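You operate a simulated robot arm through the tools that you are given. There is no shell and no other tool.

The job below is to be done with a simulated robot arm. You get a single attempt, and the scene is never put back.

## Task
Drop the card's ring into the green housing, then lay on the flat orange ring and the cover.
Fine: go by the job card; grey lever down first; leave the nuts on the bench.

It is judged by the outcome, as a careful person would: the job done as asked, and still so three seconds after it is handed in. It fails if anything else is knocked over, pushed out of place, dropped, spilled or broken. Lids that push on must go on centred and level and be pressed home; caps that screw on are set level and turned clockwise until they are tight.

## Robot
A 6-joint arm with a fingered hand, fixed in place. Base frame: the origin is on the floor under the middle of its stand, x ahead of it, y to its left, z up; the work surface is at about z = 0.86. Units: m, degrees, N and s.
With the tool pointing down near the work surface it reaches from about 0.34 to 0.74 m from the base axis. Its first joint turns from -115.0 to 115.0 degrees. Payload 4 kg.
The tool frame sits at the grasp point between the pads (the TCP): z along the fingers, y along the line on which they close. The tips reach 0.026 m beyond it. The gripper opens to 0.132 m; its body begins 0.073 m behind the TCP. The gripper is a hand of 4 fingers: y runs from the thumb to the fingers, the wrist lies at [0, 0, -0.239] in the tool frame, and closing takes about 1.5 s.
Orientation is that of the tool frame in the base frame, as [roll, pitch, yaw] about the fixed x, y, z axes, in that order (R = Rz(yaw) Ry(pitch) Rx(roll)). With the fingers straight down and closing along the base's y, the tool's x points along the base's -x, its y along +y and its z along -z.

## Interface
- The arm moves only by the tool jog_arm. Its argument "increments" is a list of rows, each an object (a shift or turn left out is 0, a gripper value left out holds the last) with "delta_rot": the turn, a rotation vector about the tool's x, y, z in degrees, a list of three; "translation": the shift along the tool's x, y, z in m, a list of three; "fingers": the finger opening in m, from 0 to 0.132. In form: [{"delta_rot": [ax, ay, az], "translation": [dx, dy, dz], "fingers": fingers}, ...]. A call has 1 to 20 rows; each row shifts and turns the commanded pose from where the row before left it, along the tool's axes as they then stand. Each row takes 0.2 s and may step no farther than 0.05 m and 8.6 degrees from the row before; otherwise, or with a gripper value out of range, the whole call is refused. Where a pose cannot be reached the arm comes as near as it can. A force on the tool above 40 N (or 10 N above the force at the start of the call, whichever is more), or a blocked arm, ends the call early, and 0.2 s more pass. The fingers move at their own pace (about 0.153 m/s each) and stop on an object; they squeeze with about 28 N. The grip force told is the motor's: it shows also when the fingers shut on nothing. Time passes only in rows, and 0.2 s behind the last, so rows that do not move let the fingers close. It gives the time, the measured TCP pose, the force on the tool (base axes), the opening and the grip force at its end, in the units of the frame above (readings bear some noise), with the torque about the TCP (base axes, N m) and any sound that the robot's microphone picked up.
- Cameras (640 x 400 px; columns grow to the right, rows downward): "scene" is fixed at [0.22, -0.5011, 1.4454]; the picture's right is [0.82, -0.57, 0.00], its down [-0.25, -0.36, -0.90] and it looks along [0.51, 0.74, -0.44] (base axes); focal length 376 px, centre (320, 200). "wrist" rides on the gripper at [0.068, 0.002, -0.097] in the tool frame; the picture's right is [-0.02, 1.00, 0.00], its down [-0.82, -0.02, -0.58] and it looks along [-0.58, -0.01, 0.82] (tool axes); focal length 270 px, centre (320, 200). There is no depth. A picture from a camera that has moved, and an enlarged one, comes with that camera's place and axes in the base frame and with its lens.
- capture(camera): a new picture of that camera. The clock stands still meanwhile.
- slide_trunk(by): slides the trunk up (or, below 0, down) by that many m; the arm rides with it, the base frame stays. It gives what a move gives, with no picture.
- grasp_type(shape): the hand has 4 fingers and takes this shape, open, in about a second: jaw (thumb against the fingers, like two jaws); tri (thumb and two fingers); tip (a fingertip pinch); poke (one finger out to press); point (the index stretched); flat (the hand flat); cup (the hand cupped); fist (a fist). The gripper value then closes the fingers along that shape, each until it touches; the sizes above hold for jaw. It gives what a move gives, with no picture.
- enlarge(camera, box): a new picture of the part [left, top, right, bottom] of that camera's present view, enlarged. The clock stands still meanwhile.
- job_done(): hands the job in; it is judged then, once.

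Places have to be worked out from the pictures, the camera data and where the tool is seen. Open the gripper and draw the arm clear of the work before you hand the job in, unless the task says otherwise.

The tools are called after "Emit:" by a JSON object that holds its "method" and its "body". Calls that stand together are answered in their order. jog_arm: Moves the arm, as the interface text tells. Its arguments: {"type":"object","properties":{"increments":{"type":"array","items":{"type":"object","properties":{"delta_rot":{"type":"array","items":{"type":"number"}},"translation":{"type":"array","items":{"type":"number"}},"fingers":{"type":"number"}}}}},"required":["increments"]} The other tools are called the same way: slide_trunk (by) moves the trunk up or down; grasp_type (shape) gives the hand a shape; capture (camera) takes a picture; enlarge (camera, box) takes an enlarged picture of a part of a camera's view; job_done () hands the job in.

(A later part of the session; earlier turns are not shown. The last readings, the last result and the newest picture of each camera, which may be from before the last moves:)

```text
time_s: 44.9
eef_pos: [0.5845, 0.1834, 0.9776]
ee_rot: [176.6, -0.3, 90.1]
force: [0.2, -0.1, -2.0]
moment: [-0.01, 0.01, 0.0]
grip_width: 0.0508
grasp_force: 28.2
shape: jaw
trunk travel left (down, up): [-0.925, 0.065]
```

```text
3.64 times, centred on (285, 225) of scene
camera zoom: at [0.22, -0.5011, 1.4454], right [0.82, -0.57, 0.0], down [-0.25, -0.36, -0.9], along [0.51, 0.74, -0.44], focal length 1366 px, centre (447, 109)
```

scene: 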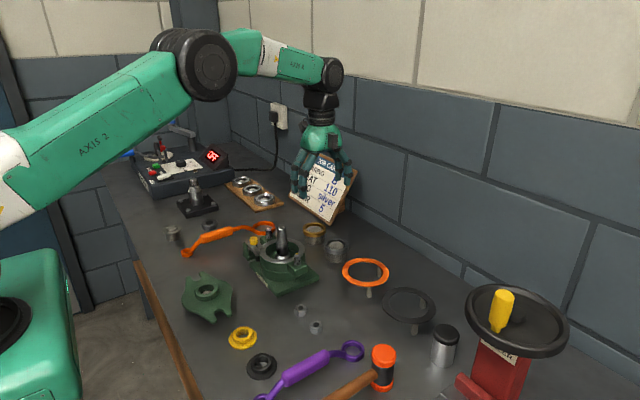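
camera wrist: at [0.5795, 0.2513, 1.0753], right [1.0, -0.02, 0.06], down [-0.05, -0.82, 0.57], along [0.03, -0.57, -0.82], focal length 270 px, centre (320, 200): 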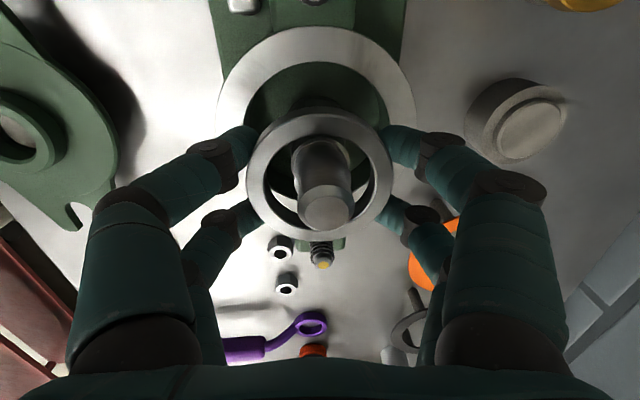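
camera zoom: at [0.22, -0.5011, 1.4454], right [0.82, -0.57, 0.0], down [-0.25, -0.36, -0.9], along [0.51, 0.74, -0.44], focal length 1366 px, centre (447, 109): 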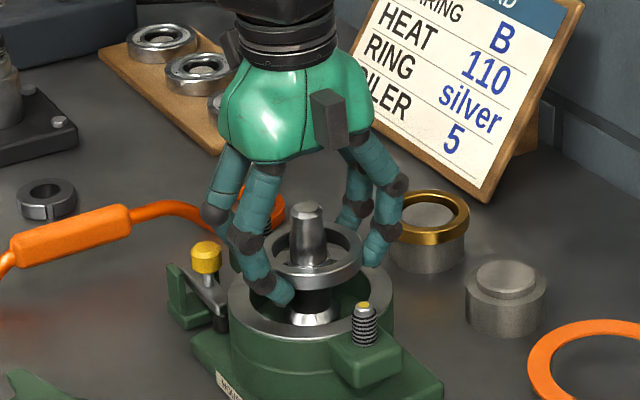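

The ring is around the shaft, centred. I go down about 17 mm more in small steps, to just above the rim.

Emit:
{"method": "jog_arm", "body": {"increments": [{"translation": [0, -0.0004, 0.006]}, {"translation": [0, -0.0004, 0.006]}, {"translation": [0, -0.0002, 0.004]}, {}]}}

Emit:
{"method": "enlarge", "body": {"camera": "wrist", "box": [200, 20, 440, 260]}}

Emit:
{"method": "enlarge", "body": {"camera": "scene", "box": [240, 190, 330, 280]}}

```text
time_s: 45.9
eef_pos: [0.5837, 0.1829, 0.9618]
ee_rot: [176.6, -0.2, 90.0]
force: [-0.3, -0.9, -1.5]
moment: [0.01, -0.01, -0.01]
grip_width: 0.051
grasp_force: 27.3
shape: jaw
trunk travel left (down, up): [-0.925, 0.065]
```

```text
1.67 times, centred on (320, 140) of wrist
camera zoom: at [0.5794, 0.2515, 1.0598], right [1.0, -0.02, 0.06], down [-0.05, -0.82, 0.57], along [0.03, -0.57, -0.82], focal length 450 px, centre (320, 300)
```

zoom: 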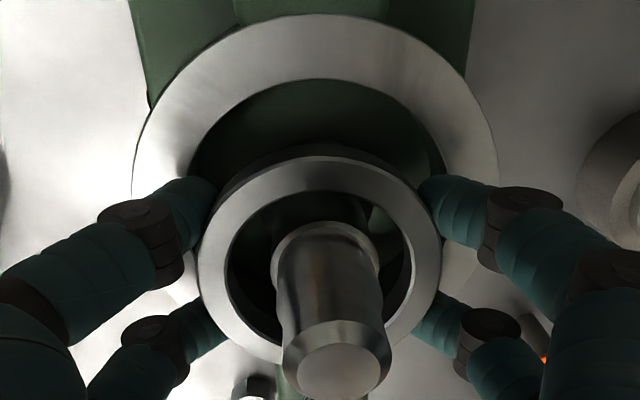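

```text
4.44 times, centred on (285, 235) of scene
camera zoom: at [0.22, -0.5011, 1.4454], right [0.82, -0.57, 0.0], down [-0.25, -0.36, -0.9], along [0.51, 0.74, -0.44], focal length 1670 px, centre (476, 44)
```

zoom: 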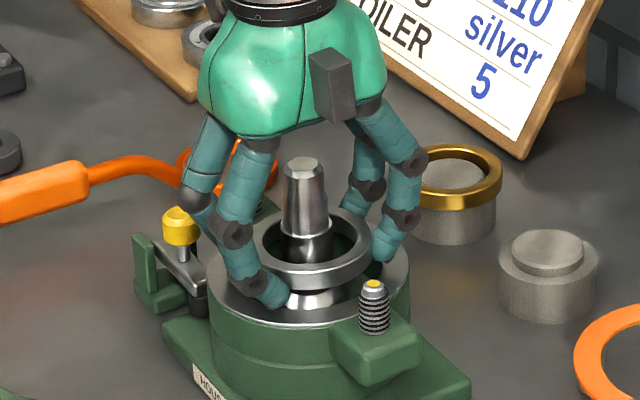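

Ring and bore are concentric within a few mm. I lower 4 mm more and then open the fingers to let the ring drop in.

Emit:
{"method": "jog_arm", "body": {"increments": [{"translation": [0, 0.001, 0.004]}, {}, {"fingers": 0.085}, {"fingers": 0.085}, {}]}}

Emit:
{"method": "enlarge", "body": {"camera": "wrist", "box": [200, 20, 440, 260]}}

Emit:
{"method": "enlarge", "body": {"camera": "scene", "box": [240, 190, 330, 280]}}

```text
time_s: 47.0
eef_pos: [0.5872, 0.1832, 0.9598]
ee_rot: [176.3, -0.2, 90.0]
force: [12.8, -0.9, 20.4]
moment: [-0.22, 0.38, -0.02]
grip_width: 0.0707
grasp_force: 0.0
shape: jaw
trunk travel left (down, up): [-0.925, 0.065]
```

```text
1.67 times, centred on (320, 140) of wrist
camera zoom: at [0.5818, 0.2513, 1.0577], right [1.0, -0.02, 0.06], down [-0.06, -0.82, 0.57], along [0.04, -0.57, -0.82], focal length 450 px, centre (320, 300)
```

zoom: 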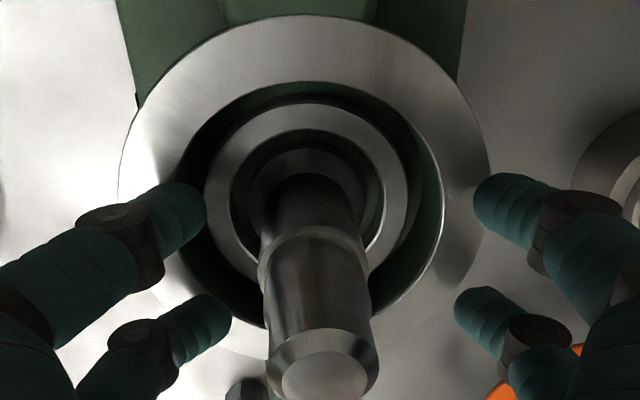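

```text
4.44 times, centred on (285, 235) of scene
camera zoom: at [0.22, -0.5011, 1.4454], right [0.82, -0.57, 0.0], down [-0.25, -0.36, -0.9], along [0.51, 0.74, -0.44], focal length 1670 px, centre (476, 44)
```

zoom: 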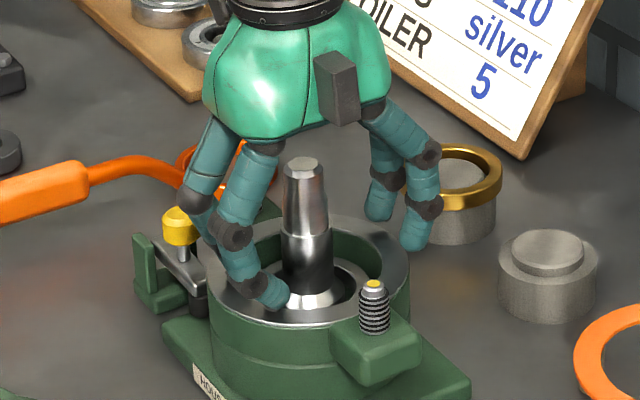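

The silver ring dropped into the bore. The left fingertips catch the rim (12.8 N sideways), so I relax the opening slightly and lift straight up.

Emit:
{"method": "jog_arm", "body": {"increments": [{"fingers": 0.066}, {"translation": [0, 0.0005, -0.012]}, {"translation": [0, 0.001, -0.03]}, {"translation": [0, 0.001, -0.04], "fingers": 0.08}, {"translation": [0, 0.002, -0.03]}, {}]}}

Emit:
{"method": "capture", "body": {"camera": "wrist"}}

Emit:
{"method": "enlarge", "body": {"camera": "scene", "box": [240, 190, 330, 280]}}

Emit:
{"method": "enlarge", "body": {"camera": "wrist", "box": [220, 20, 420, 200]}}

```text
time_s: 48.5
eef_pos: [0.5833, 0.1824, 1.0695]
ee_rot: [176.6, -0.2, 90.1]
force: [-0.3, 0.5, -0.1]
moment: [0.01, 0.01, 0.02]
grip_width: 0.0794
grasp_force: 0.0
shape: jaw
trunk travel left (down, up): [-0.925, 0.065]
```

```text
taken
camera wrist: at [0.5786, 0.2509, 1.1679], right [1.0, -0.02, 0.06], down [-0.05, -0.82, 0.57], along [0.03, -0.57, -0.82], focal length 270 px, centre (320, 200)
```

wrist: 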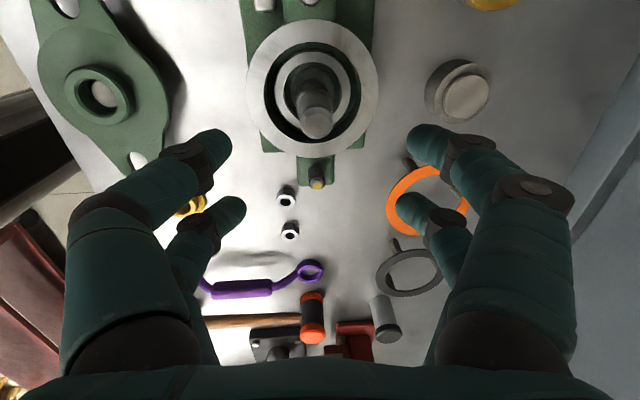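

```text
4.44 times, centred on (285, 235) of scene
camera zoom: at [0.22, -0.5011, 1.4454], right [0.82, -0.57, 0.0], down [-0.25, -0.36, -0.9], along [0.51, 0.74, -0.44], focal length 1670 px, centre (476, 44)
```

zoom: 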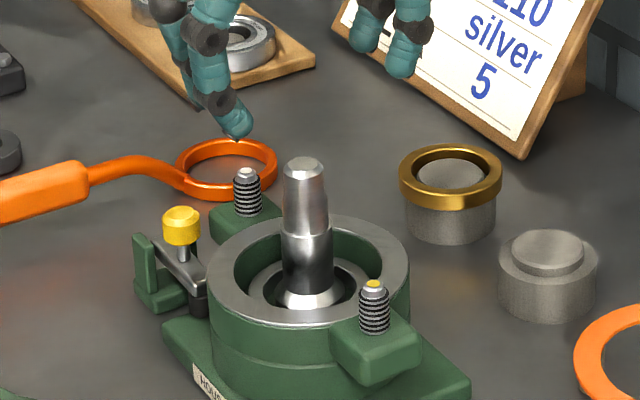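

```text
2.22 times, centred on (320, 110) of wrist
camera zoom: at [0.5786, 0.2509, 1.1679], right [1.0, -0.02, 0.06], down [-0.05, -0.82, 0.57], along [0.03, -0.57, -0.82], focal length 601 px, centre (320, 400)
```

zoom: 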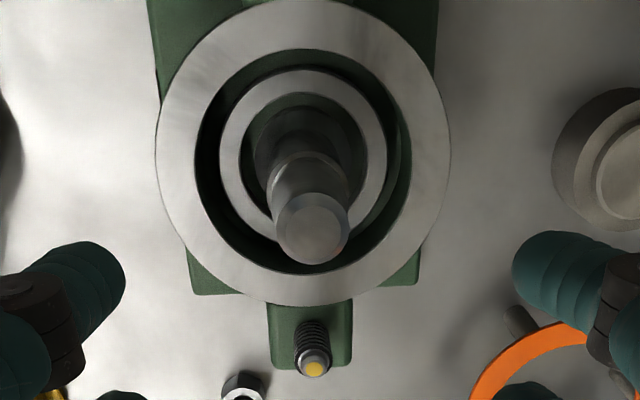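

The silver ring sits flat and centred at the bottom of the bore, and the lever is still down. Next the flat orange ring: I straighten the tool, open wide and move above it for an accurate look.

Emit:
{"method": "jog_arm", "body": {"increments": [{"delta_rot": [3.4, 0, 0], "fingers": 0.13}, {"translation": [-0.02, 0.028, 0]}, {"translation": [-0.02, 0.028, 0]}, {"translation": [-0.02, 0.028, 0]}, {"translation": [-0.02, 0.028, 0]}, {"translation": [-0.02, 0.028, 0.0]}, {}, {}]}}

Emit:
{"method": "capture", "body": {"camera": "wrist"}}

Emit:
{"method": "enlarge", "body": {"camera": "wrist", "box": [230, 80, 430, 280]}}

Emit:
{"method": "enlarge", "body": {"camera": "scene", "box": [320, 240, 420, 330]}}

```text
time_s: 50.2
eef_pos: [0.7231, 0.0823, 1.0695]
ee_rot: [-179.9, -0.2, 90.1]
force: [0.2, 0.4, 0.5]
moment: [0.01, 0.0, 0.0]
grip_width: 0.1298
grasp_force: 0.0
shape: jaw
trunk travel left (down, up): [-0.925, 0.065]
```

```text
taken
camera wrist: at [0.7249, 0.1505, 1.1678], right [1.0, -0.02, 0.0], down [-0.02, -0.82, 0.57], along [-0.01, -0.57, -0.82], focal length 270 px, centre (320, 200)
```

wrist: 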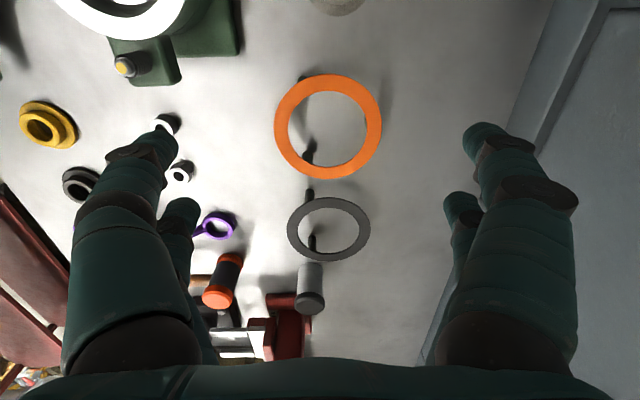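

```text
2.00 times, centred on (330, 180) of wrist
camera zoom: at [0.7249, 0.1505, 1.1678], right [1.0, -0.02, 0.0], down [-0.02, -0.82, 0.57], along [-0.01, -0.57, -0.82], focal length 541 px, centre (300, 240)
```

zoom: 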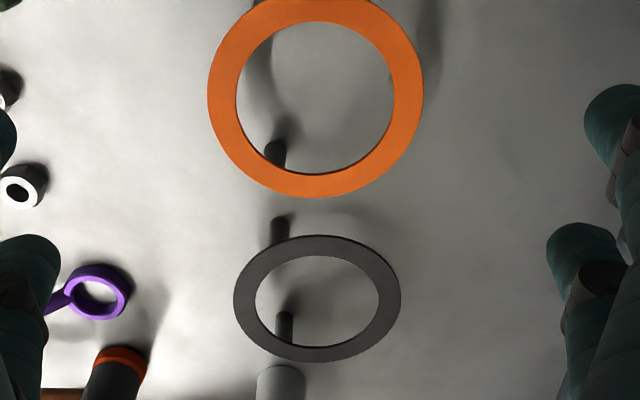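

```text
4.44 times, centred on (370, 285) of scene
camera zoom: at [0.22, -0.5011, 1.4454], right [0.82, -0.57, 0.0], down [-0.25, -0.36, -0.9], along [0.51, 0.74, -0.44], focal length 1670 px, centre (98, -178)
```

zoom: 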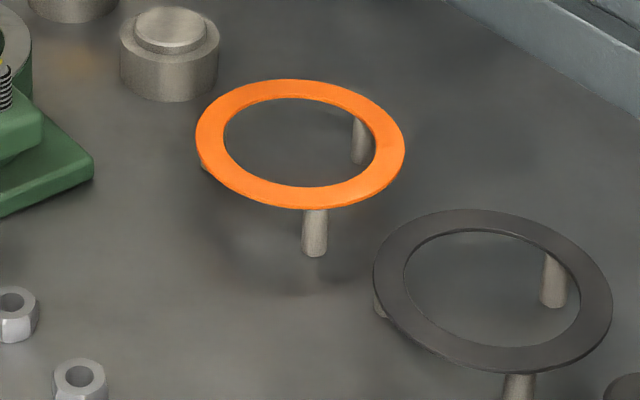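

Orange ring: centre ≈ (0.7315, 0.0435), z≈0.89, OD ≈115 mm (about the rim's size). I move over it with the hand fully open and come down to z≈0.96 to check centring.

Emit:
{"method": "jog_arm", "body": {"increments": [{"translation": [-0.02, 0.0084, 0.0], "fingers": 0.132}, {"translation": [-0.0203, 0, 0.0]}, {"translation": [0, 0, 0.036]}, {"translation": [0, 0, 0.036]}, {"translation": [0, 0, 0.036]}, {}]}}

Emit:
{"method": "capture", "body": {"camera": "wrist"}}

Emit:
{"method": "enlarge", "body": {"camera": "scene", "box": [310, 180, 440, 330]}}

```text
time_s: 51.6
eef_pos: [0.731, 0.0437, 0.9609]
ee_rot: [180.0, -0.2, 90.1]
force: [-0.1, -0.2, -0.3]
moment: [0.0, 0.01, 0.03]
grip_width: 0.1318
grasp_force: 0.1
shape: jaw
trunk travel left (down, up): [-0.925, 0.065]
```

```text
taken
camera wrist: at [0.7324, 0.111, 1.0594], right [1.0, -0.02, 0.0], down [-0.02, -0.82, 0.57], along [-0.01, -0.57, -0.82], focal length 270 px, centre (320, 200)
```

wrist: 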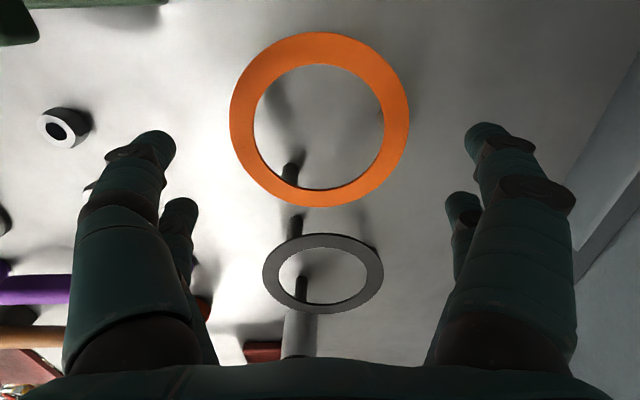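

```text
2.67 times, centred on (375, 255) of scene
camera zoom: at [0.22, -0.5011, 1.4454], right [0.82, -0.57, 0.0], down [-0.25, -0.36, -0.9], along [0.51, 0.74, -0.44], focal length 1002 px, centre (173, 53)
```

zoom: 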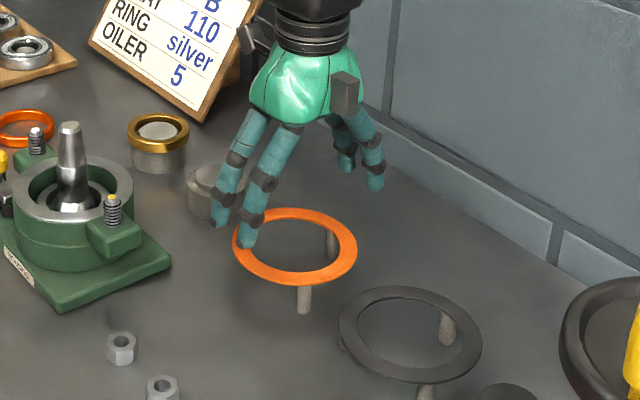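

Centred within ~1 mm. I go down 54 mm so the ring plane meets the fingertip bulge, and look before closing.

Emit:
{"method": "jog_arm", "body": {"increments": [{"translation": [0, 0, 0.02]}, {"translation": [0, 0, 0.02]}, {"translation": [0, 0, 0.014]}, {"fingers": 0.122}, {}]}}

Emit:
{"method": "capture", "body": {"camera": "wrist"}}

Emit:
{"method": "enlarge", "body": {"camera": "scene", "box": [320, 210, 430, 310]}}

```text
time_s: 52.9
eef_pos: [0.731, 0.0436, 0.9074]
ee_rot: [180.0, -0.1, 90.0]
force: [-0.5, 0.0, 0.1]
moment: [0.05, 0.01, 0.0]
grip_width: 0.1219
grasp_force: 0.1
shape: jaw
trunk travel left (down, up): [-0.925, 0.065]
```

```text
taken
camera wrist: at [0.7329, 0.1115, 1.0052], right [1.0, -0.02, 0.0], down [-0.02, -0.82, 0.57], along [-0.01, -0.57, -0.82], focal length 270 px, centre (320, 200)
```

wrist: 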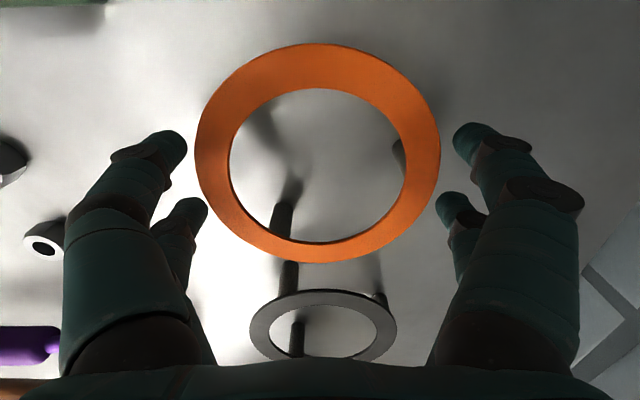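

```text
4.00 times, centred on (375, 260) of scene
camera zoom: at [0.22, -0.5011, 1.4454], right [0.82, -0.57, 0.0], down [-0.25, -0.36, -0.9], along [0.51, 0.74, -0.44], focal length 1503 px, centre (100, -40)
```

zoom: 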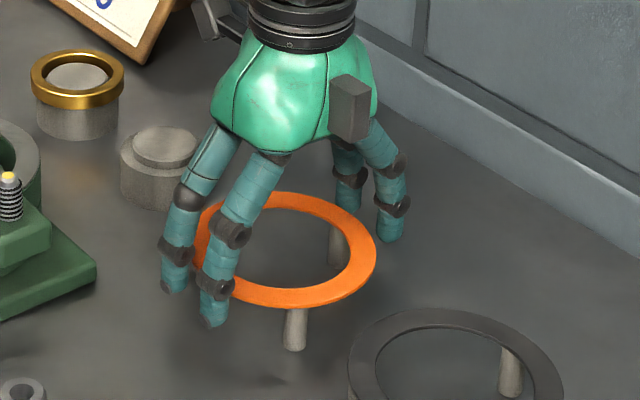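

Tips straddle the ring's edge a little below its plane. I close in small steps until contact (expected near 0.10).

Emit:
{"method": "jog_arm", "body": {"increments": [{"fingers": 0.114}, {"fingers": 0.108}, {"fingers": 0.104}, {"fingers": 0.101}, {}]}}

Emit:
{"method": "capture", "body": {"camera": "wrist"}}

Emit:
{"method": "enlarge", "body": {"camera": "scene", "box": [320, 210, 430, 310]}}

```text
time_s: 54.0
eef_pos: [0.7315, 0.0429, 0.9083]
ee_rot: [-180.0, -0.2, 90.1]
force: [-0.3, -0.2, 0.0]
moment: [0.03, 0.01, 0.02]
grip_width: 0.0934
grasp_force: 27.9
shape: jaw
trunk travel left (down, up): [-0.925, 0.065]
```

```text
taken
camera wrist: at [0.7328, 0.1115, 1.0055], right [1.0, -0.02, 0.0], down [-0.02, -0.82, 0.57], along [-0.01, -0.57, -0.82], focal length 270 px, centre (320, 200)
```

wrist: 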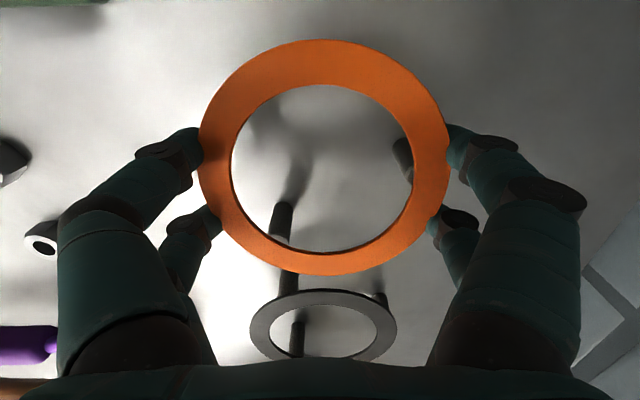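

```text
4.00 times, centred on (375, 260) of scene
camera zoom: at [0.22, -0.5011, 1.4454], right [0.82, -0.57, 0.0], down [-0.25, -0.36, -0.9], along [0.51, 0.74, -0.44], focal length 1503 px, centre (100, -40)
```

zoom: 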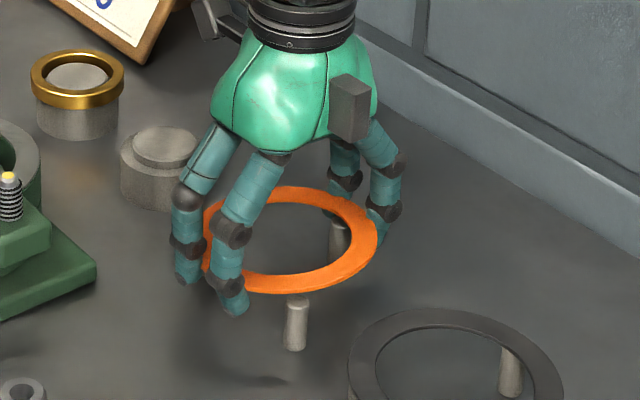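

The ring rode up ~4 mm on the slanted fingers, leaving its pegs, and is held at 0.093. I wait a moment, then check that it is stable and level.

Emit:
{"method": "jog_arm", "body": {"increments": [{}, {}, {"translation": [0, 0, -0.004]}, {}]}}

Emit:
{"method": "capture", "body": {"camera": "wrist"}}

Emit:
{"method": "enlarge", "body": {"camera": "scene", "box": [320, 210, 430, 310]}}

```text
time_s: 55.0
eef_pos: [0.7319, 0.0432, 0.9109]
ee_rot: [179.9, -0.2, 90.1]
force: [1.1, -0.2, 0.0]
moment: [0.02, -0.01, 0.02]
grip_width: 0.093
grasp_force: 28.1
shape: jaw
trunk travel left (down, up): [-0.925, 0.065]
```

```text
taken
camera wrist: at [0.7326, 0.1112, 1.0092], right [1.0, -0.02, 0.0], down [-0.02, -0.82, 0.57], along [-0.01, -0.57, -0.82], focal length 270 px, centre (320, 200)
```

wrist: 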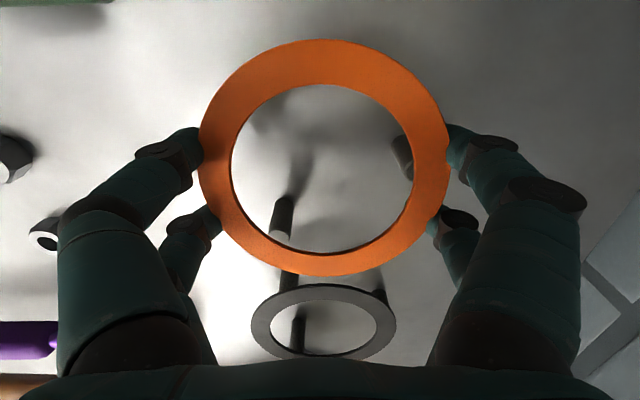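

```text
4.00 times, centred on (375, 260) of scene
camera zoom: at [0.22, -0.5011, 1.4454], right [0.82, -0.57, 0.0], down [-0.25, -0.36, -0.9], along [0.51, 0.74, -0.44], focal length 1503 px, centre (100, -40)
```

zoom: 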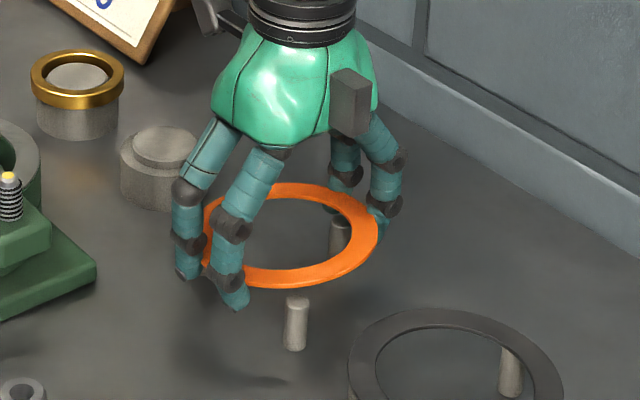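

The ring holds steady in the hand. I zoom to judge whether it is level.

Emit:
{"method": "enlarge", "body": {"camera": "wrist", "box": [180, 20, 470, 290]}}

Emit:
{"method": "enlarge", "body": {"camera": "scene", "box": [360, 245, 420, 295]}}

```text
1.48 times, centred on (325, 155) of wrist
camera zoom: at [0.7326, 0.1112, 1.0092], right [1.0, -0.02, 0.0], down [-0.02, -0.82, 0.57], along [-0.01, -0.57, -0.82], focal length 400 px, centre (313, 267)
```

zoom: 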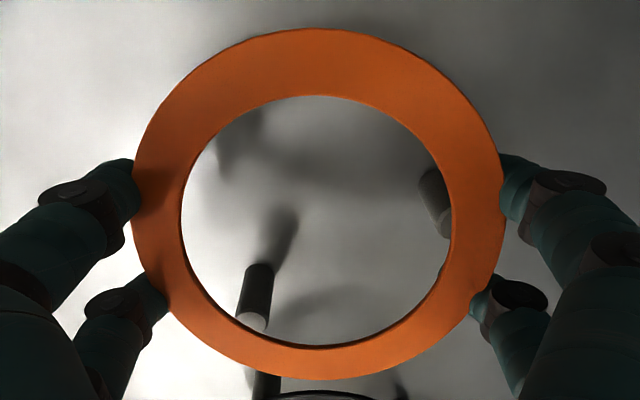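

```text
8.00 times, centred on (390, 270) of scene
camera zoom: at [0.22, -0.5011, 1.4454], right [0.82, -0.57, 0.0], down [-0.25, -0.36, -0.9], along [0.51, 0.74, -0.44], focal length 3006 px, centre (-240, -360)
```

zoom: 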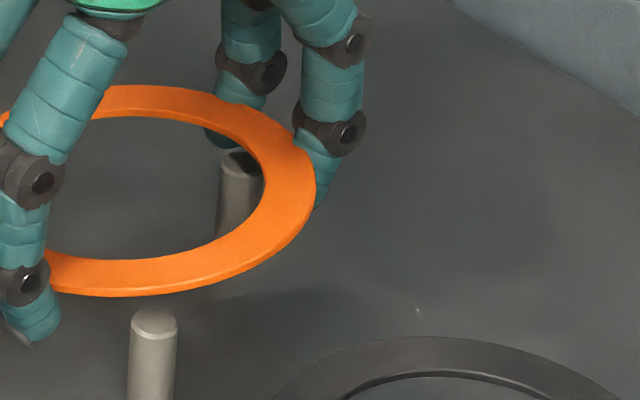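

The ring is tucked against the finger crease, within ~2–3° of level, and stable. I lift it to clear the shaft and carry it over the housing axis (≈(0.586, 0.188)).

Emit:
{"method": "jog_arm", "body": {"increments": [{"translation": [0, 0, -0.03]}, {"translation": [0, 0, -0.04]}, {"translation": [0, 0, -0.04]}, {"translation": [0, 0, -0.04]}, {"translation": [0.023, -0.024, 0]}, {"translation": [0.024, -0.0245, 0]}, {"translation": [0.024, -0.0245, 0]}, {"translation": [0.024, -0.0245, 0]}, {"translation": [0.024, -0.0245, 0]}, {"translation": [0.023, -0.0245, 0]}, {}]}}

Emit:
{"method": "capture", "body": {"camera": "wrist"}}

Emit:
{"method": "enlarge", "body": {"camera": "scene", "box": [210, 130, 350, 290]}}

```text
time_s: 57.5
eef_pos: [0.5856, 0.185, 1.0619]
ee_rot: [180.0, -0.2, 90.0]
force: [0.3, 0.4, 0.1]
moment: [0.01, 0.0, 0.04]
grip_width: 0.0914
grasp_force: 28.0
shape: jaw
trunk travel left (down, up): [-0.925, 0.065]
```

```text
taken
camera wrist: at [0.5863, 0.2532, 1.1597], right [1.0, -0.02, 0.0], down [-0.02, -0.82, 0.57], along [-0.01, -0.57, -0.82], focal length 270 px, centre (320, 200)
```

wrist: 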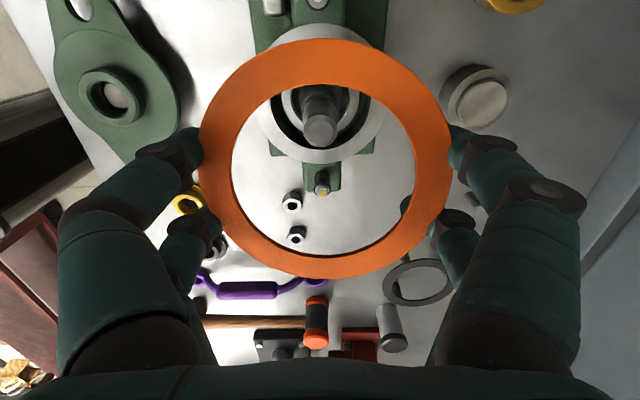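

```text
2.50 times, centred on (280, 210) of scene
camera zoom: at [0.22, -0.5011, 1.4454], right [0.82, -0.57, 0.0], down [-0.25, -0.36, -0.9], along [0.51, 0.74, -0.44], focal length 939 px, centre (420, 175)
```

zoom: 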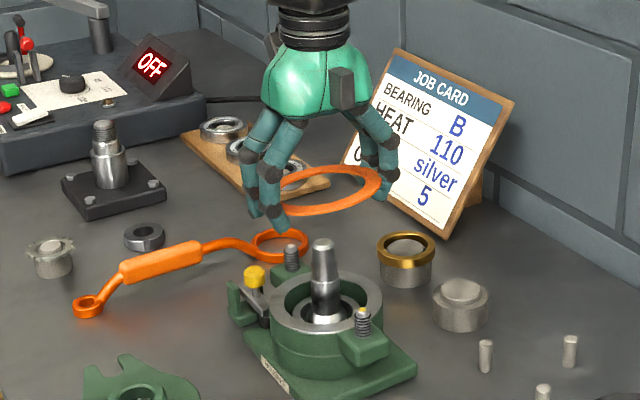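

The ring looks a bit tilted in the scene view. I zoom to quantify before lowering.

Emit:
{"method": "enlarge", "body": {"camera": "scene", "box": [260, 180, 330, 230]}}

Emit:
{"method": "enlarge", "body": {"camera": "wrist", "box": [180, 20, 470, 290]}}

```text
8.00 times, centred on (295, 205) of scene
camera zoom: at [0.22, -0.5011, 1.4454], right [0.82, -0.57, 0.0], down [-0.25, -0.36, -0.9], along [0.51, 0.74, -0.44], focal length 3006 px, centre (520, 160)
```

zoom: 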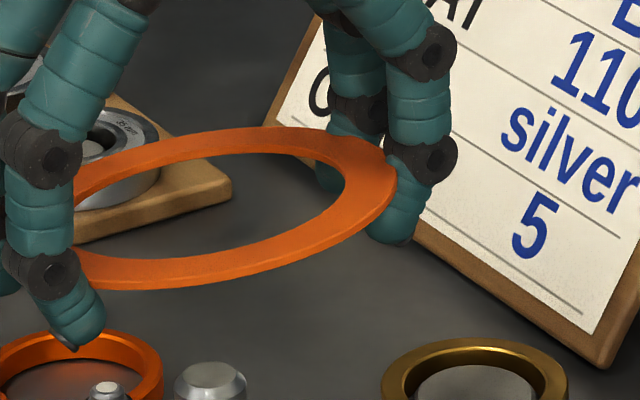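

```text
1.48 times, centred on (325, 155) of wrist
camera zoom: at [0.5863, 0.2532, 1.1597], right [1.0, -0.02, 0.0], down [-0.02, -0.82, 0.57], along [-0.01, -0.57, -0.82], focal length 400 px, centre (313, 267)
```

zoom: 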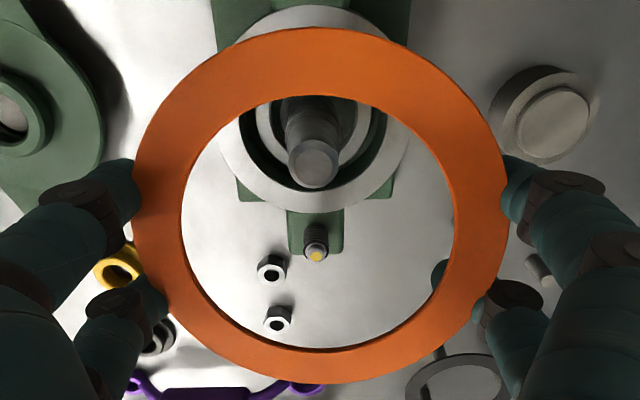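

The ring is tilted roughly 6–8° (right/−y side high). I tilt the hand a little (+2° about tool x, +4° about tool y) to bring the ring nearer level and check again.

Emit:
{"method": "jog_arm", "body": {"increments": [{"delta_rot": [1, 2, 0]}, {"delta_rot": [1, 2, 0]}, {}]}}

Emit:
{"method": "enlarge", "body": {"camera": "scene", "box": [260, 180, 330, 230]}}

Emit:
{"method": "enlarge", "body": {"camera": "wrist", "box": [180, 20, 470, 290]}}

```text
time_s: 58.2
eef_pos: [0.5847, 0.1848, 1.0619]
ee_rot: [-178.0, -4.3, 90.1]
force: [0.4, -0.9, -1.4]
moment: [-0.01, 0.01, 0.02]
grip_width: 0.0913
grasp_force: 28.4
shape: jaw
trunk travel left (down, up): [-0.925, 0.065]
```

```text
8.00 times, centred on (295, 205) of scene
camera zoom: at [0.22, -0.5011, 1.4454], right [0.82, -0.57, 0.0], down [-0.25, -0.36, -0.9], along [0.51, 0.74, -0.44], focal length 3006 px, centre (520, 160)
```

zoom: 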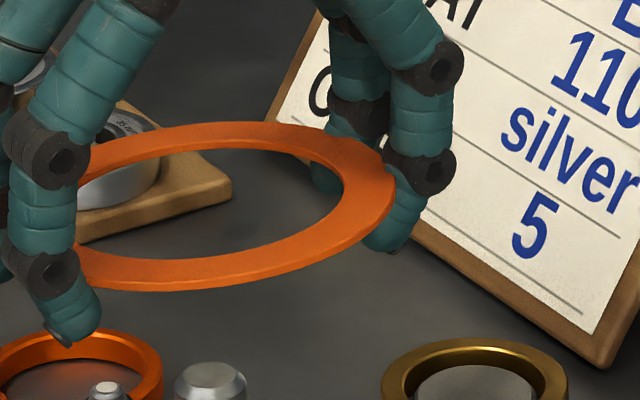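

```text
1.48 times, centred on (325, 155) of wrist
camera zoom: at [0.5894, 0.246, 1.1645], right [1.0, -0.02, -0.04], down [0.0, -0.86, 0.52], along [-0.04, -0.52, -0.86], focal length 400 px, centre (313, 267)
```

zoom: 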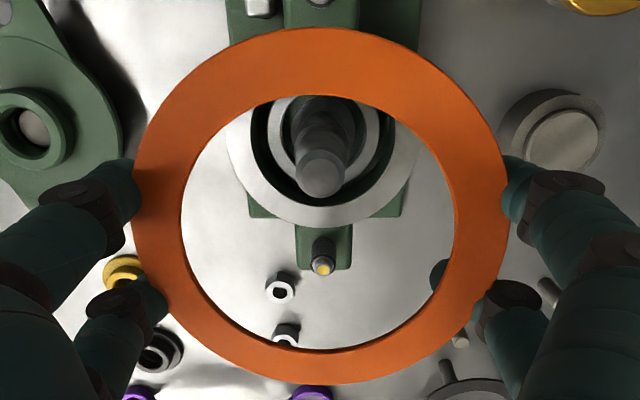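

From the scene ellipse the ring is still tilted several degrees, but it will slide down evenly along the fingers when they open slowly with the hand upright. So I straighten the hand again, go over the axis and lower until the tips are just above the rim.

Emit:
{"method": "jog_arm", "body": {"increments": [{"delta_rot": [-1, -2, 0]}, {"delta_rot": [-1, -2, 0]}, {"translation": [0.002, 0, 0.02]}, {"translation": [0, 0, 0.025]}, {"translation": [0, 0, 0.025]}, {"translation": [0, 0, 0.016]}, {}]}}

Emit:
{"method": "capture", "body": {"camera": "wrist"}}

Emit:
{"method": "enlarge", "body": {"camera": "scene", "box": [240, 190, 330, 280]}}

```text
time_s: 59.9
eef_pos: [0.5844, 0.1867, 0.9763]
ee_rot: [179.9, -0.2, 90.2]
force: [0.1, 0.3, 0.0]
moment: [-0.01, 0.0, 0.01]
grip_width: 0.0907
grasp_force: 27.8
shape: jaw
trunk travel left (down, up): [-0.925, 0.065]
```

```text
taken
camera wrist: at [0.5859, 0.255, 1.0736], right [1.0, -0.02, 0.0], down [-0.02, -0.82, 0.57], along [-0.01, -0.57, -0.82], focal length 270 px, centre (320, 200)
```

wrist: 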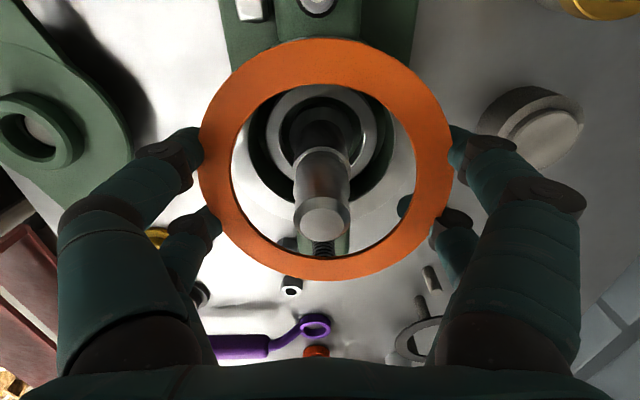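

```text
4.44 times, centred on (285, 235) of scene
camera zoom: at [0.22, -0.5011, 1.4454], right [0.82, -0.57, 0.0], down [-0.25, -0.36, -0.9], along [0.51, 0.74, -0.44], focal length 1670 px, centre (476, 44)
```

zoom: 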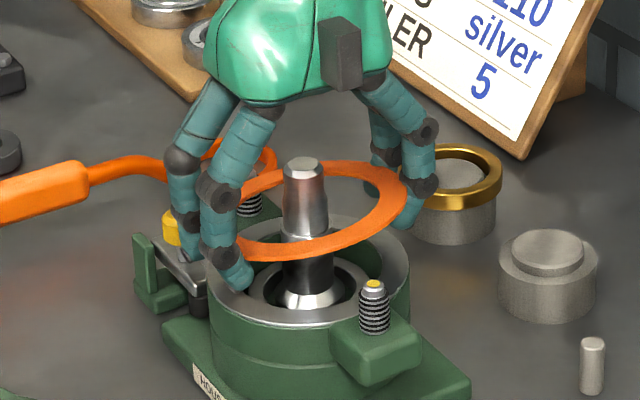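

Ring encircles the shaft. I go down 13 mm more so the tips are a few mm over the rim.

Emit:
{"method": "jog_arm", "body": {"increments": [{"translation": [0, 0, 0.006]}, {"translation": [0, 0, 0.005]}, {"translation": [0, 0, 0.003]}, {}]}}

Emit:
{"method": "enlarge", "body": {"camera": "scene", "box": [250, 205, 320, 275]}}

Emit:
{"method": "enlarge", "body": {"camera": "wrist", "box": [180, 20, 470, 290]}}

```text
time_s: 60.9
eef_pos: [0.5846, 0.1871, 0.9616]
ee_rot: [-180.0, -0.1, 90.1]
force: [-0.6, 1.2, -1.1]
moment: [0.02, -0.01, -0.01]
grip_width: 0.0907
grasp_force: 28.6
shape: jaw
trunk travel left (down, up): [-0.925, 0.065]
```

```text
5.71 times, centred on (285, 240) of scene
camera zoom: at [0.22, -0.5011, 1.4454], right [0.82, -0.57, 0.0], down [-0.25, -0.36, -0.9], along [0.51, 0.74, -0.44], focal length 2147 px, centre (520, -29)
```

zoom: 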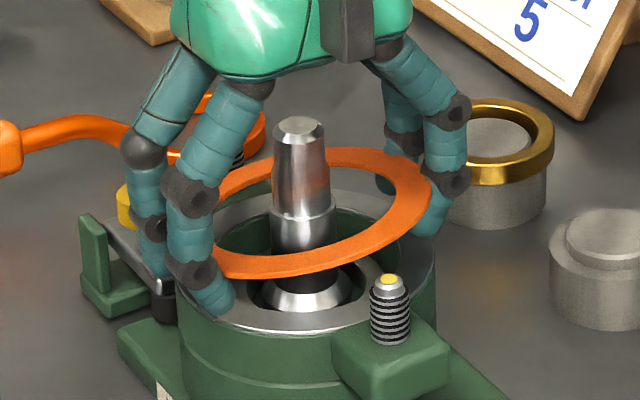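

```text
1.48 times, centred on (325, 155) of wrist
camera zoom: at [0.5853, 0.2551, 1.06], right [1.0, -0.02, 0.0], down [-0.02, -0.82, 0.57], along [-0.01, -0.57, -0.82], focal length 400 px, centre (313, 267)
```

zoom: 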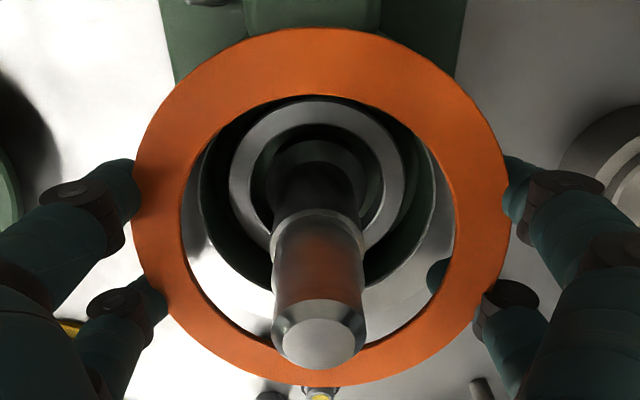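

Tips hover just over the rim. I open the fingers slowly by about 1 mm per step so the ring slides down.

Emit:
{"method": "jog_arm", "body": {"increments": [{"fingers": 0.092}, {"fingers": 0.093}, {"fingers": 0.094}, {"fingers": 0.095}, {"fingers": 0.096}, {"fingers": 0.097}]}}

Emit:
{"method": "enlarge", "body": {"camera": "scene", "box": [250, 205, 320, 275]}}

Emit:
{"method": "enlarge", "body": {"camera": "wrist", "box": [180, 20, 470, 290]}}

```text
time_s: 62.2
eef_pos: [0.5851, 0.187, 0.9625]
ee_rot: [180.0, -0.3, 90.1]
force: [0.4, 0.0, -0.3]
moment: [0.03, -0.01, -0.01]
grip_width: 0.0975
grasp_force: 0.0
shape: jaw
trunk travel left (down, up): [-0.925, 0.065]
```

```text
5.71 times, centred on (285, 240) of scene
camera zoom: at [0.22, -0.5011, 1.4454], right [0.82, -0.57, 0.0], down [-0.25, -0.36, -0.9], along [0.51, 0.74, -0.44], focal length 2147 px, centre (520, -29)
```

zoom: 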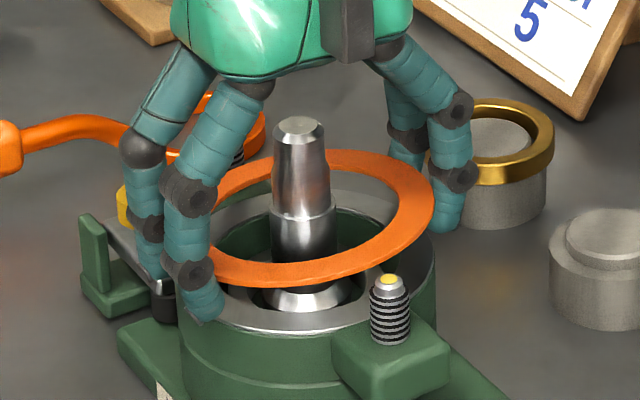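

```text
1.48 times, centred on (325, 155) of wrist
camera zoom: at [0.5853, 0.2551, 1.06], right [1.0, -0.02, 0.0], down [-0.02, -0.82, 0.57], along [-0.01, -0.57, -0.82], focal length 400 px, centre (313, 267)
```

zoom: 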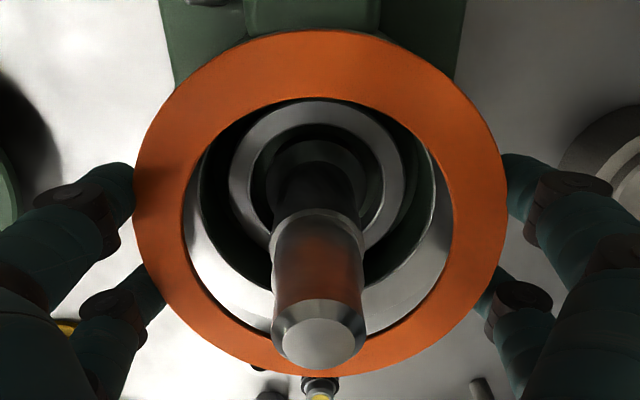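

The ring is sliding down and levelling as hoped. I keep opening slowly.

Emit:
{"method": "jog_arm", "body": {"increments": [{"fingers": 0.098}, {"fingers": 0.099}, {"fingers": 0.1}, {"fingers": 0.101}, {"fingers": 0.102}]}}

Emit:
{"method": "enlarge", "body": {"camera": "scene", "box": [250, 205, 320, 275]}}

Emit:
{"method": "enlarge", "body": {"camera": "wrist", "box": [180, 20, 470, 290]}}

```text
time_s: 63.5
eef_pos: [0.5842, 0.1867, 0.9618]
ee_rot: [180.0, -0.2, 90.0]
force: [-0.5, -0.1, 0.2]
moment: [-0.02, -0.01, 0.01]
grip_width: 0.1021
grasp_force: 0.0
shape: jaw
trunk travel left (down, up): [-0.925, 0.065]
```

```text
5.71 times, centred on (285, 240) of scene
camera zoom: at [0.22, -0.5011, 1.4454], right [0.82, -0.57, 0.0], down [-0.25, -0.36, -0.9], along [0.51, 0.74, -0.44], focal length 2147 px, centre (520, -29)
```

zoom: 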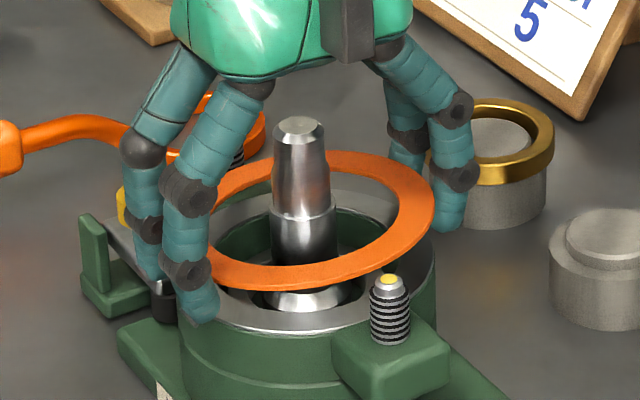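

```text
1.48 times, centred on (325, 155) of wrist
camera zoom: at [0.5853, 0.2551, 1.06], right [1.0, -0.02, 0.0], down [-0.02, -0.82, 0.57], along [-0.01, -0.57, -0.82], focal length 400 px, centre (313, 267)
```

zoom: 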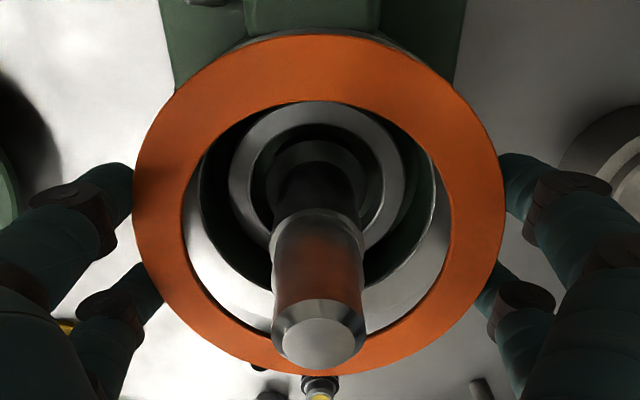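

Nearly level now. With the tips this wide they should pass just outside the rim, so I lower a few mm, watching the force, before releasing.

Emit:
{"method": "jog_arm", "body": {"increments": [{"translation": [0, 0, 0.002]}, {"translation": [0, 0, 0.002]}, {}]}}

Emit:
{"method": "jog_arm", "body": {"increments": [{"fingers": 0.103}, {"fingers": 0.104}, {"fingers": 0.105}, {}]}}

Emit:
{"method": "enlarge", "body": {"camera": "scene", "box": [250, 205, 320, 275]}}

Emit:
{"method": "enlarge", "body": {"camera": "wrist", "box": [180, 20, 470, 290]}}

```text
time_s: 64.2
eef_pos: [0.5853, 0.1858, 0.9584]
ee_rot: [-179.9, -0.1, 90.1]
force: [-0.6, 0.8, 0.3]
moment: [-0.02, 0.04, -0.01]
grip_width: 0.1021
grasp_force: 0.0
shape: jaw
trunk travel left (down, up): [-0.925, 0.065]
```

```text
time_s: 65.2
eef_pos: [0.5841, 0.188, 0.9576]
ee_rot: [180.0, -0.2, 90.1]
force: [-1.1, 1.0, -0.8]
moment: [-0.01, -0.03, -0.02]
grip_width: 0.1047
grasp_force: 0.1
shape: jaw
trunk travel left (down, up): [-0.925, 0.065]
```

```text
5.71 times, centred on (285, 240) of scene
camera zoom: at [0.22, -0.5011, 1.4454], right [0.82, -0.57, 0.0], down [-0.25, -0.36, -0.9], along [0.51, 0.74, -0.44], focal length 2147 px, centre (520, -29)
```

zoom: 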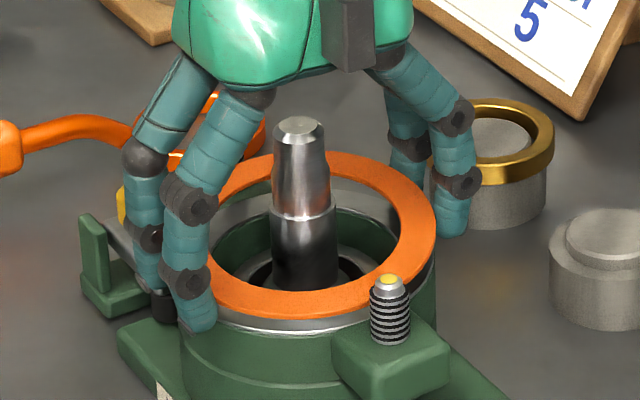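

```text
1.48 times, centred on (325, 155) of wrist
camera zoom: at [0.5856, 0.255, 1.0561], right [1.0, -0.02, 0.0], down [-0.02, -0.82, 0.57], along [-0.01, -0.57, -0.82], focal length 400 px, centre (313, 267)
```

zoom: 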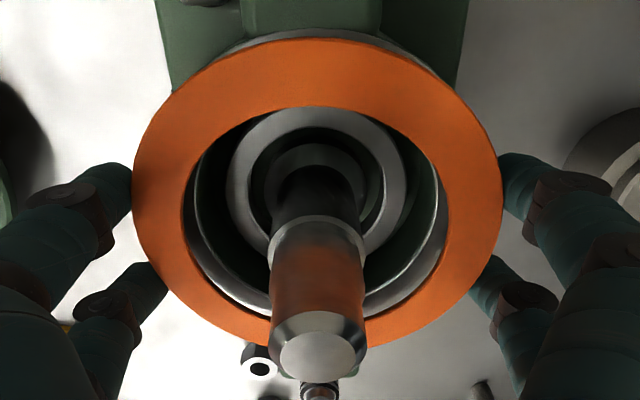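

The ring is just a few mm above the rim with the tips outside it. I lower 4 mm more and continue opening gently.

Emit:
{"method": "jog_arm", "body": {"increments": [{"translation": [0, 0, 0.002]}, {"translation": [0, 0, 0.002]}, {}]}}

Emit:
{"method": "jog_arm", "body": {"increments": [{"fingers": 0.106}, {"fingers": 0.107}, {"fingers": 0.108}, {}]}}

Emit:
{"method": "enlarge", "body": {"camera": "scene", "box": [250, 205, 320, 275]}}

Emit:
{"method": "enlarge", "body": {"camera": "wrist", "box": [180, 20, 470, 290]}}

```text
time_s: 66.0
eef_pos: [0.5844, 0.1862, 0.9539]
ee_rot: [180.0, -0.3, 90.1]
force: [-1.0, 0.1, -0.4]
moment: [0.01, 0.0, -0.02]
grip_width: 0.1049
grasp_force: 0.1
shape: jaw
trunk travel left (down, up): [-0.925, 0.065]
```

```text
time_s: 67.0
eef_pos: [0.5849, 0.1864, 0.9537]
ee_rot: [180.0, -0.1, 90.1]
force: [0.7, 0.8, 0.8]
moment: [0.0, 0.02, -0.02]
grip_width: 0.1078
grasp_force: 0.2
shape: jaw
trunk travel left (down, up): [-0.925, 0.065]
```

```text
5.71 times, centred on (285, 240) of scene
camera zoom: at [0.22, -0.5011, 1.4454], right [0.82, -0.57, 0.0], down [-0.25, -0.36, -0.9], along [0.51, 0.74, -0.44], focal length 2147 px, centre (520, -29)
```

zoom: 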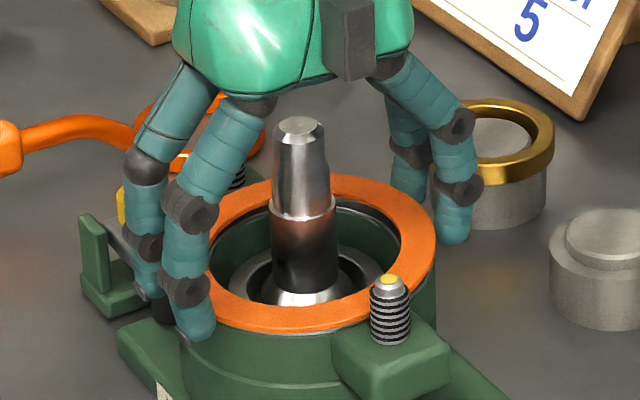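

```text
1.48 times, centred on (325, 155) of wrist
camera zoom: at [0.5857, 0.255, 1.0522], right [1.0, -0.02, 0.0], down [-0.02, -0.82, 0.57], along [-0.01, -0.57, -0.82], focal length 400 px, centre (313, 267)
```

zoom: 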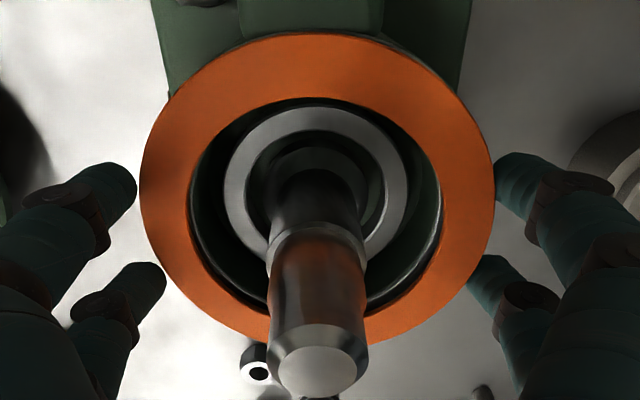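

The orange ring lies flat on the rim. I open clear and lift up to inspect its centring.

Emit:
{"method": "jog_arm", "body": {"increments": [{"fingers": 0.114}, {"fingers": 0.122}, {"translation": [0, 0, -0.02]}, {"translation": [0, 0, -0.04]}, {"translation": [0, 0, -0.04]}, {"translation": [0.02, 0, -0.03]}, {}]}}

Emit:
{"method": "capture", "body": {"camera": "wrist"}}

Emit:
{"method": "enlarge", "body": {"camera": "wrist", "box": [220, 0, 420, 200]}}

Emit:
{"method": "enlarge", "body": {"camera": "scene", "box": [250, 205, 320, 275]}}

```text
time_s: 68.7
eef_pos: [0.5858, 0.2075, 1.084]
ee_rot: [-179.9, -0.2, 90.1]
force: [-0.3, 0.0, 0.4]
moment: [0.0, 0.0, 0.03]
grip_width: 0.1218
grasp_force: 0.1
shape: jaw
trunk travel left (down, up): [-0.925, 0.065]
```

```text
taken
camera wrist: at [0.5865, 0.2751, 1.1828], right [1.0, -0.02, 0.0], down [-0.02, -0.82, 0.57], along [-0.01, -0.57, -0.82], focal length 270 px, centre (320, 200)
```

wrist: 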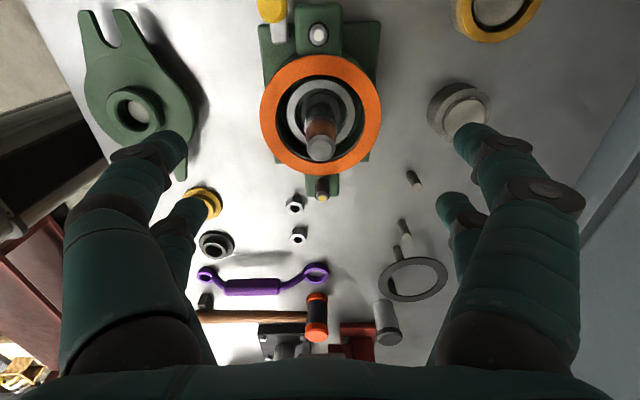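

```text
2.00 times, centred on (320, 100) of wrist
camera zoom: at [0.5865, 0.2751, 1.1828], right [1.0, -0.02, 0.0], down [-0.02, -0.82, 0.57], along [-0.01, -0.57, -0.82], focal length 541 px, centre (320, 400)
```

zoom: 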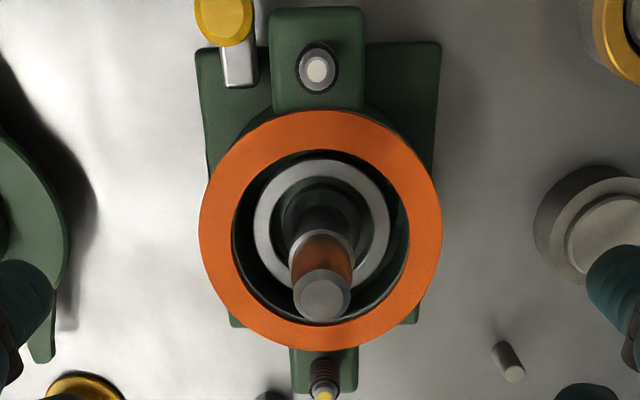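

```text
5.71 times, centred on (285, 240) of scene
camera zoom: at [0.22, -0.5011, 1.4454], right [0.82, -0.57, 0.0], down [-0.25, -0.36, -0.9], along [0.51, 0.74, -0.44], focal length 2147 px, centre (520, -29)
```

zoom: 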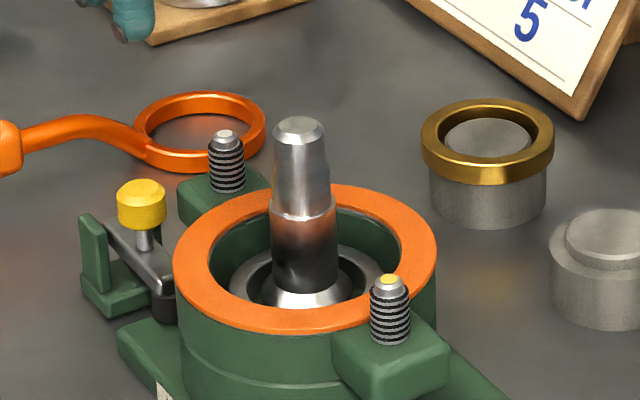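

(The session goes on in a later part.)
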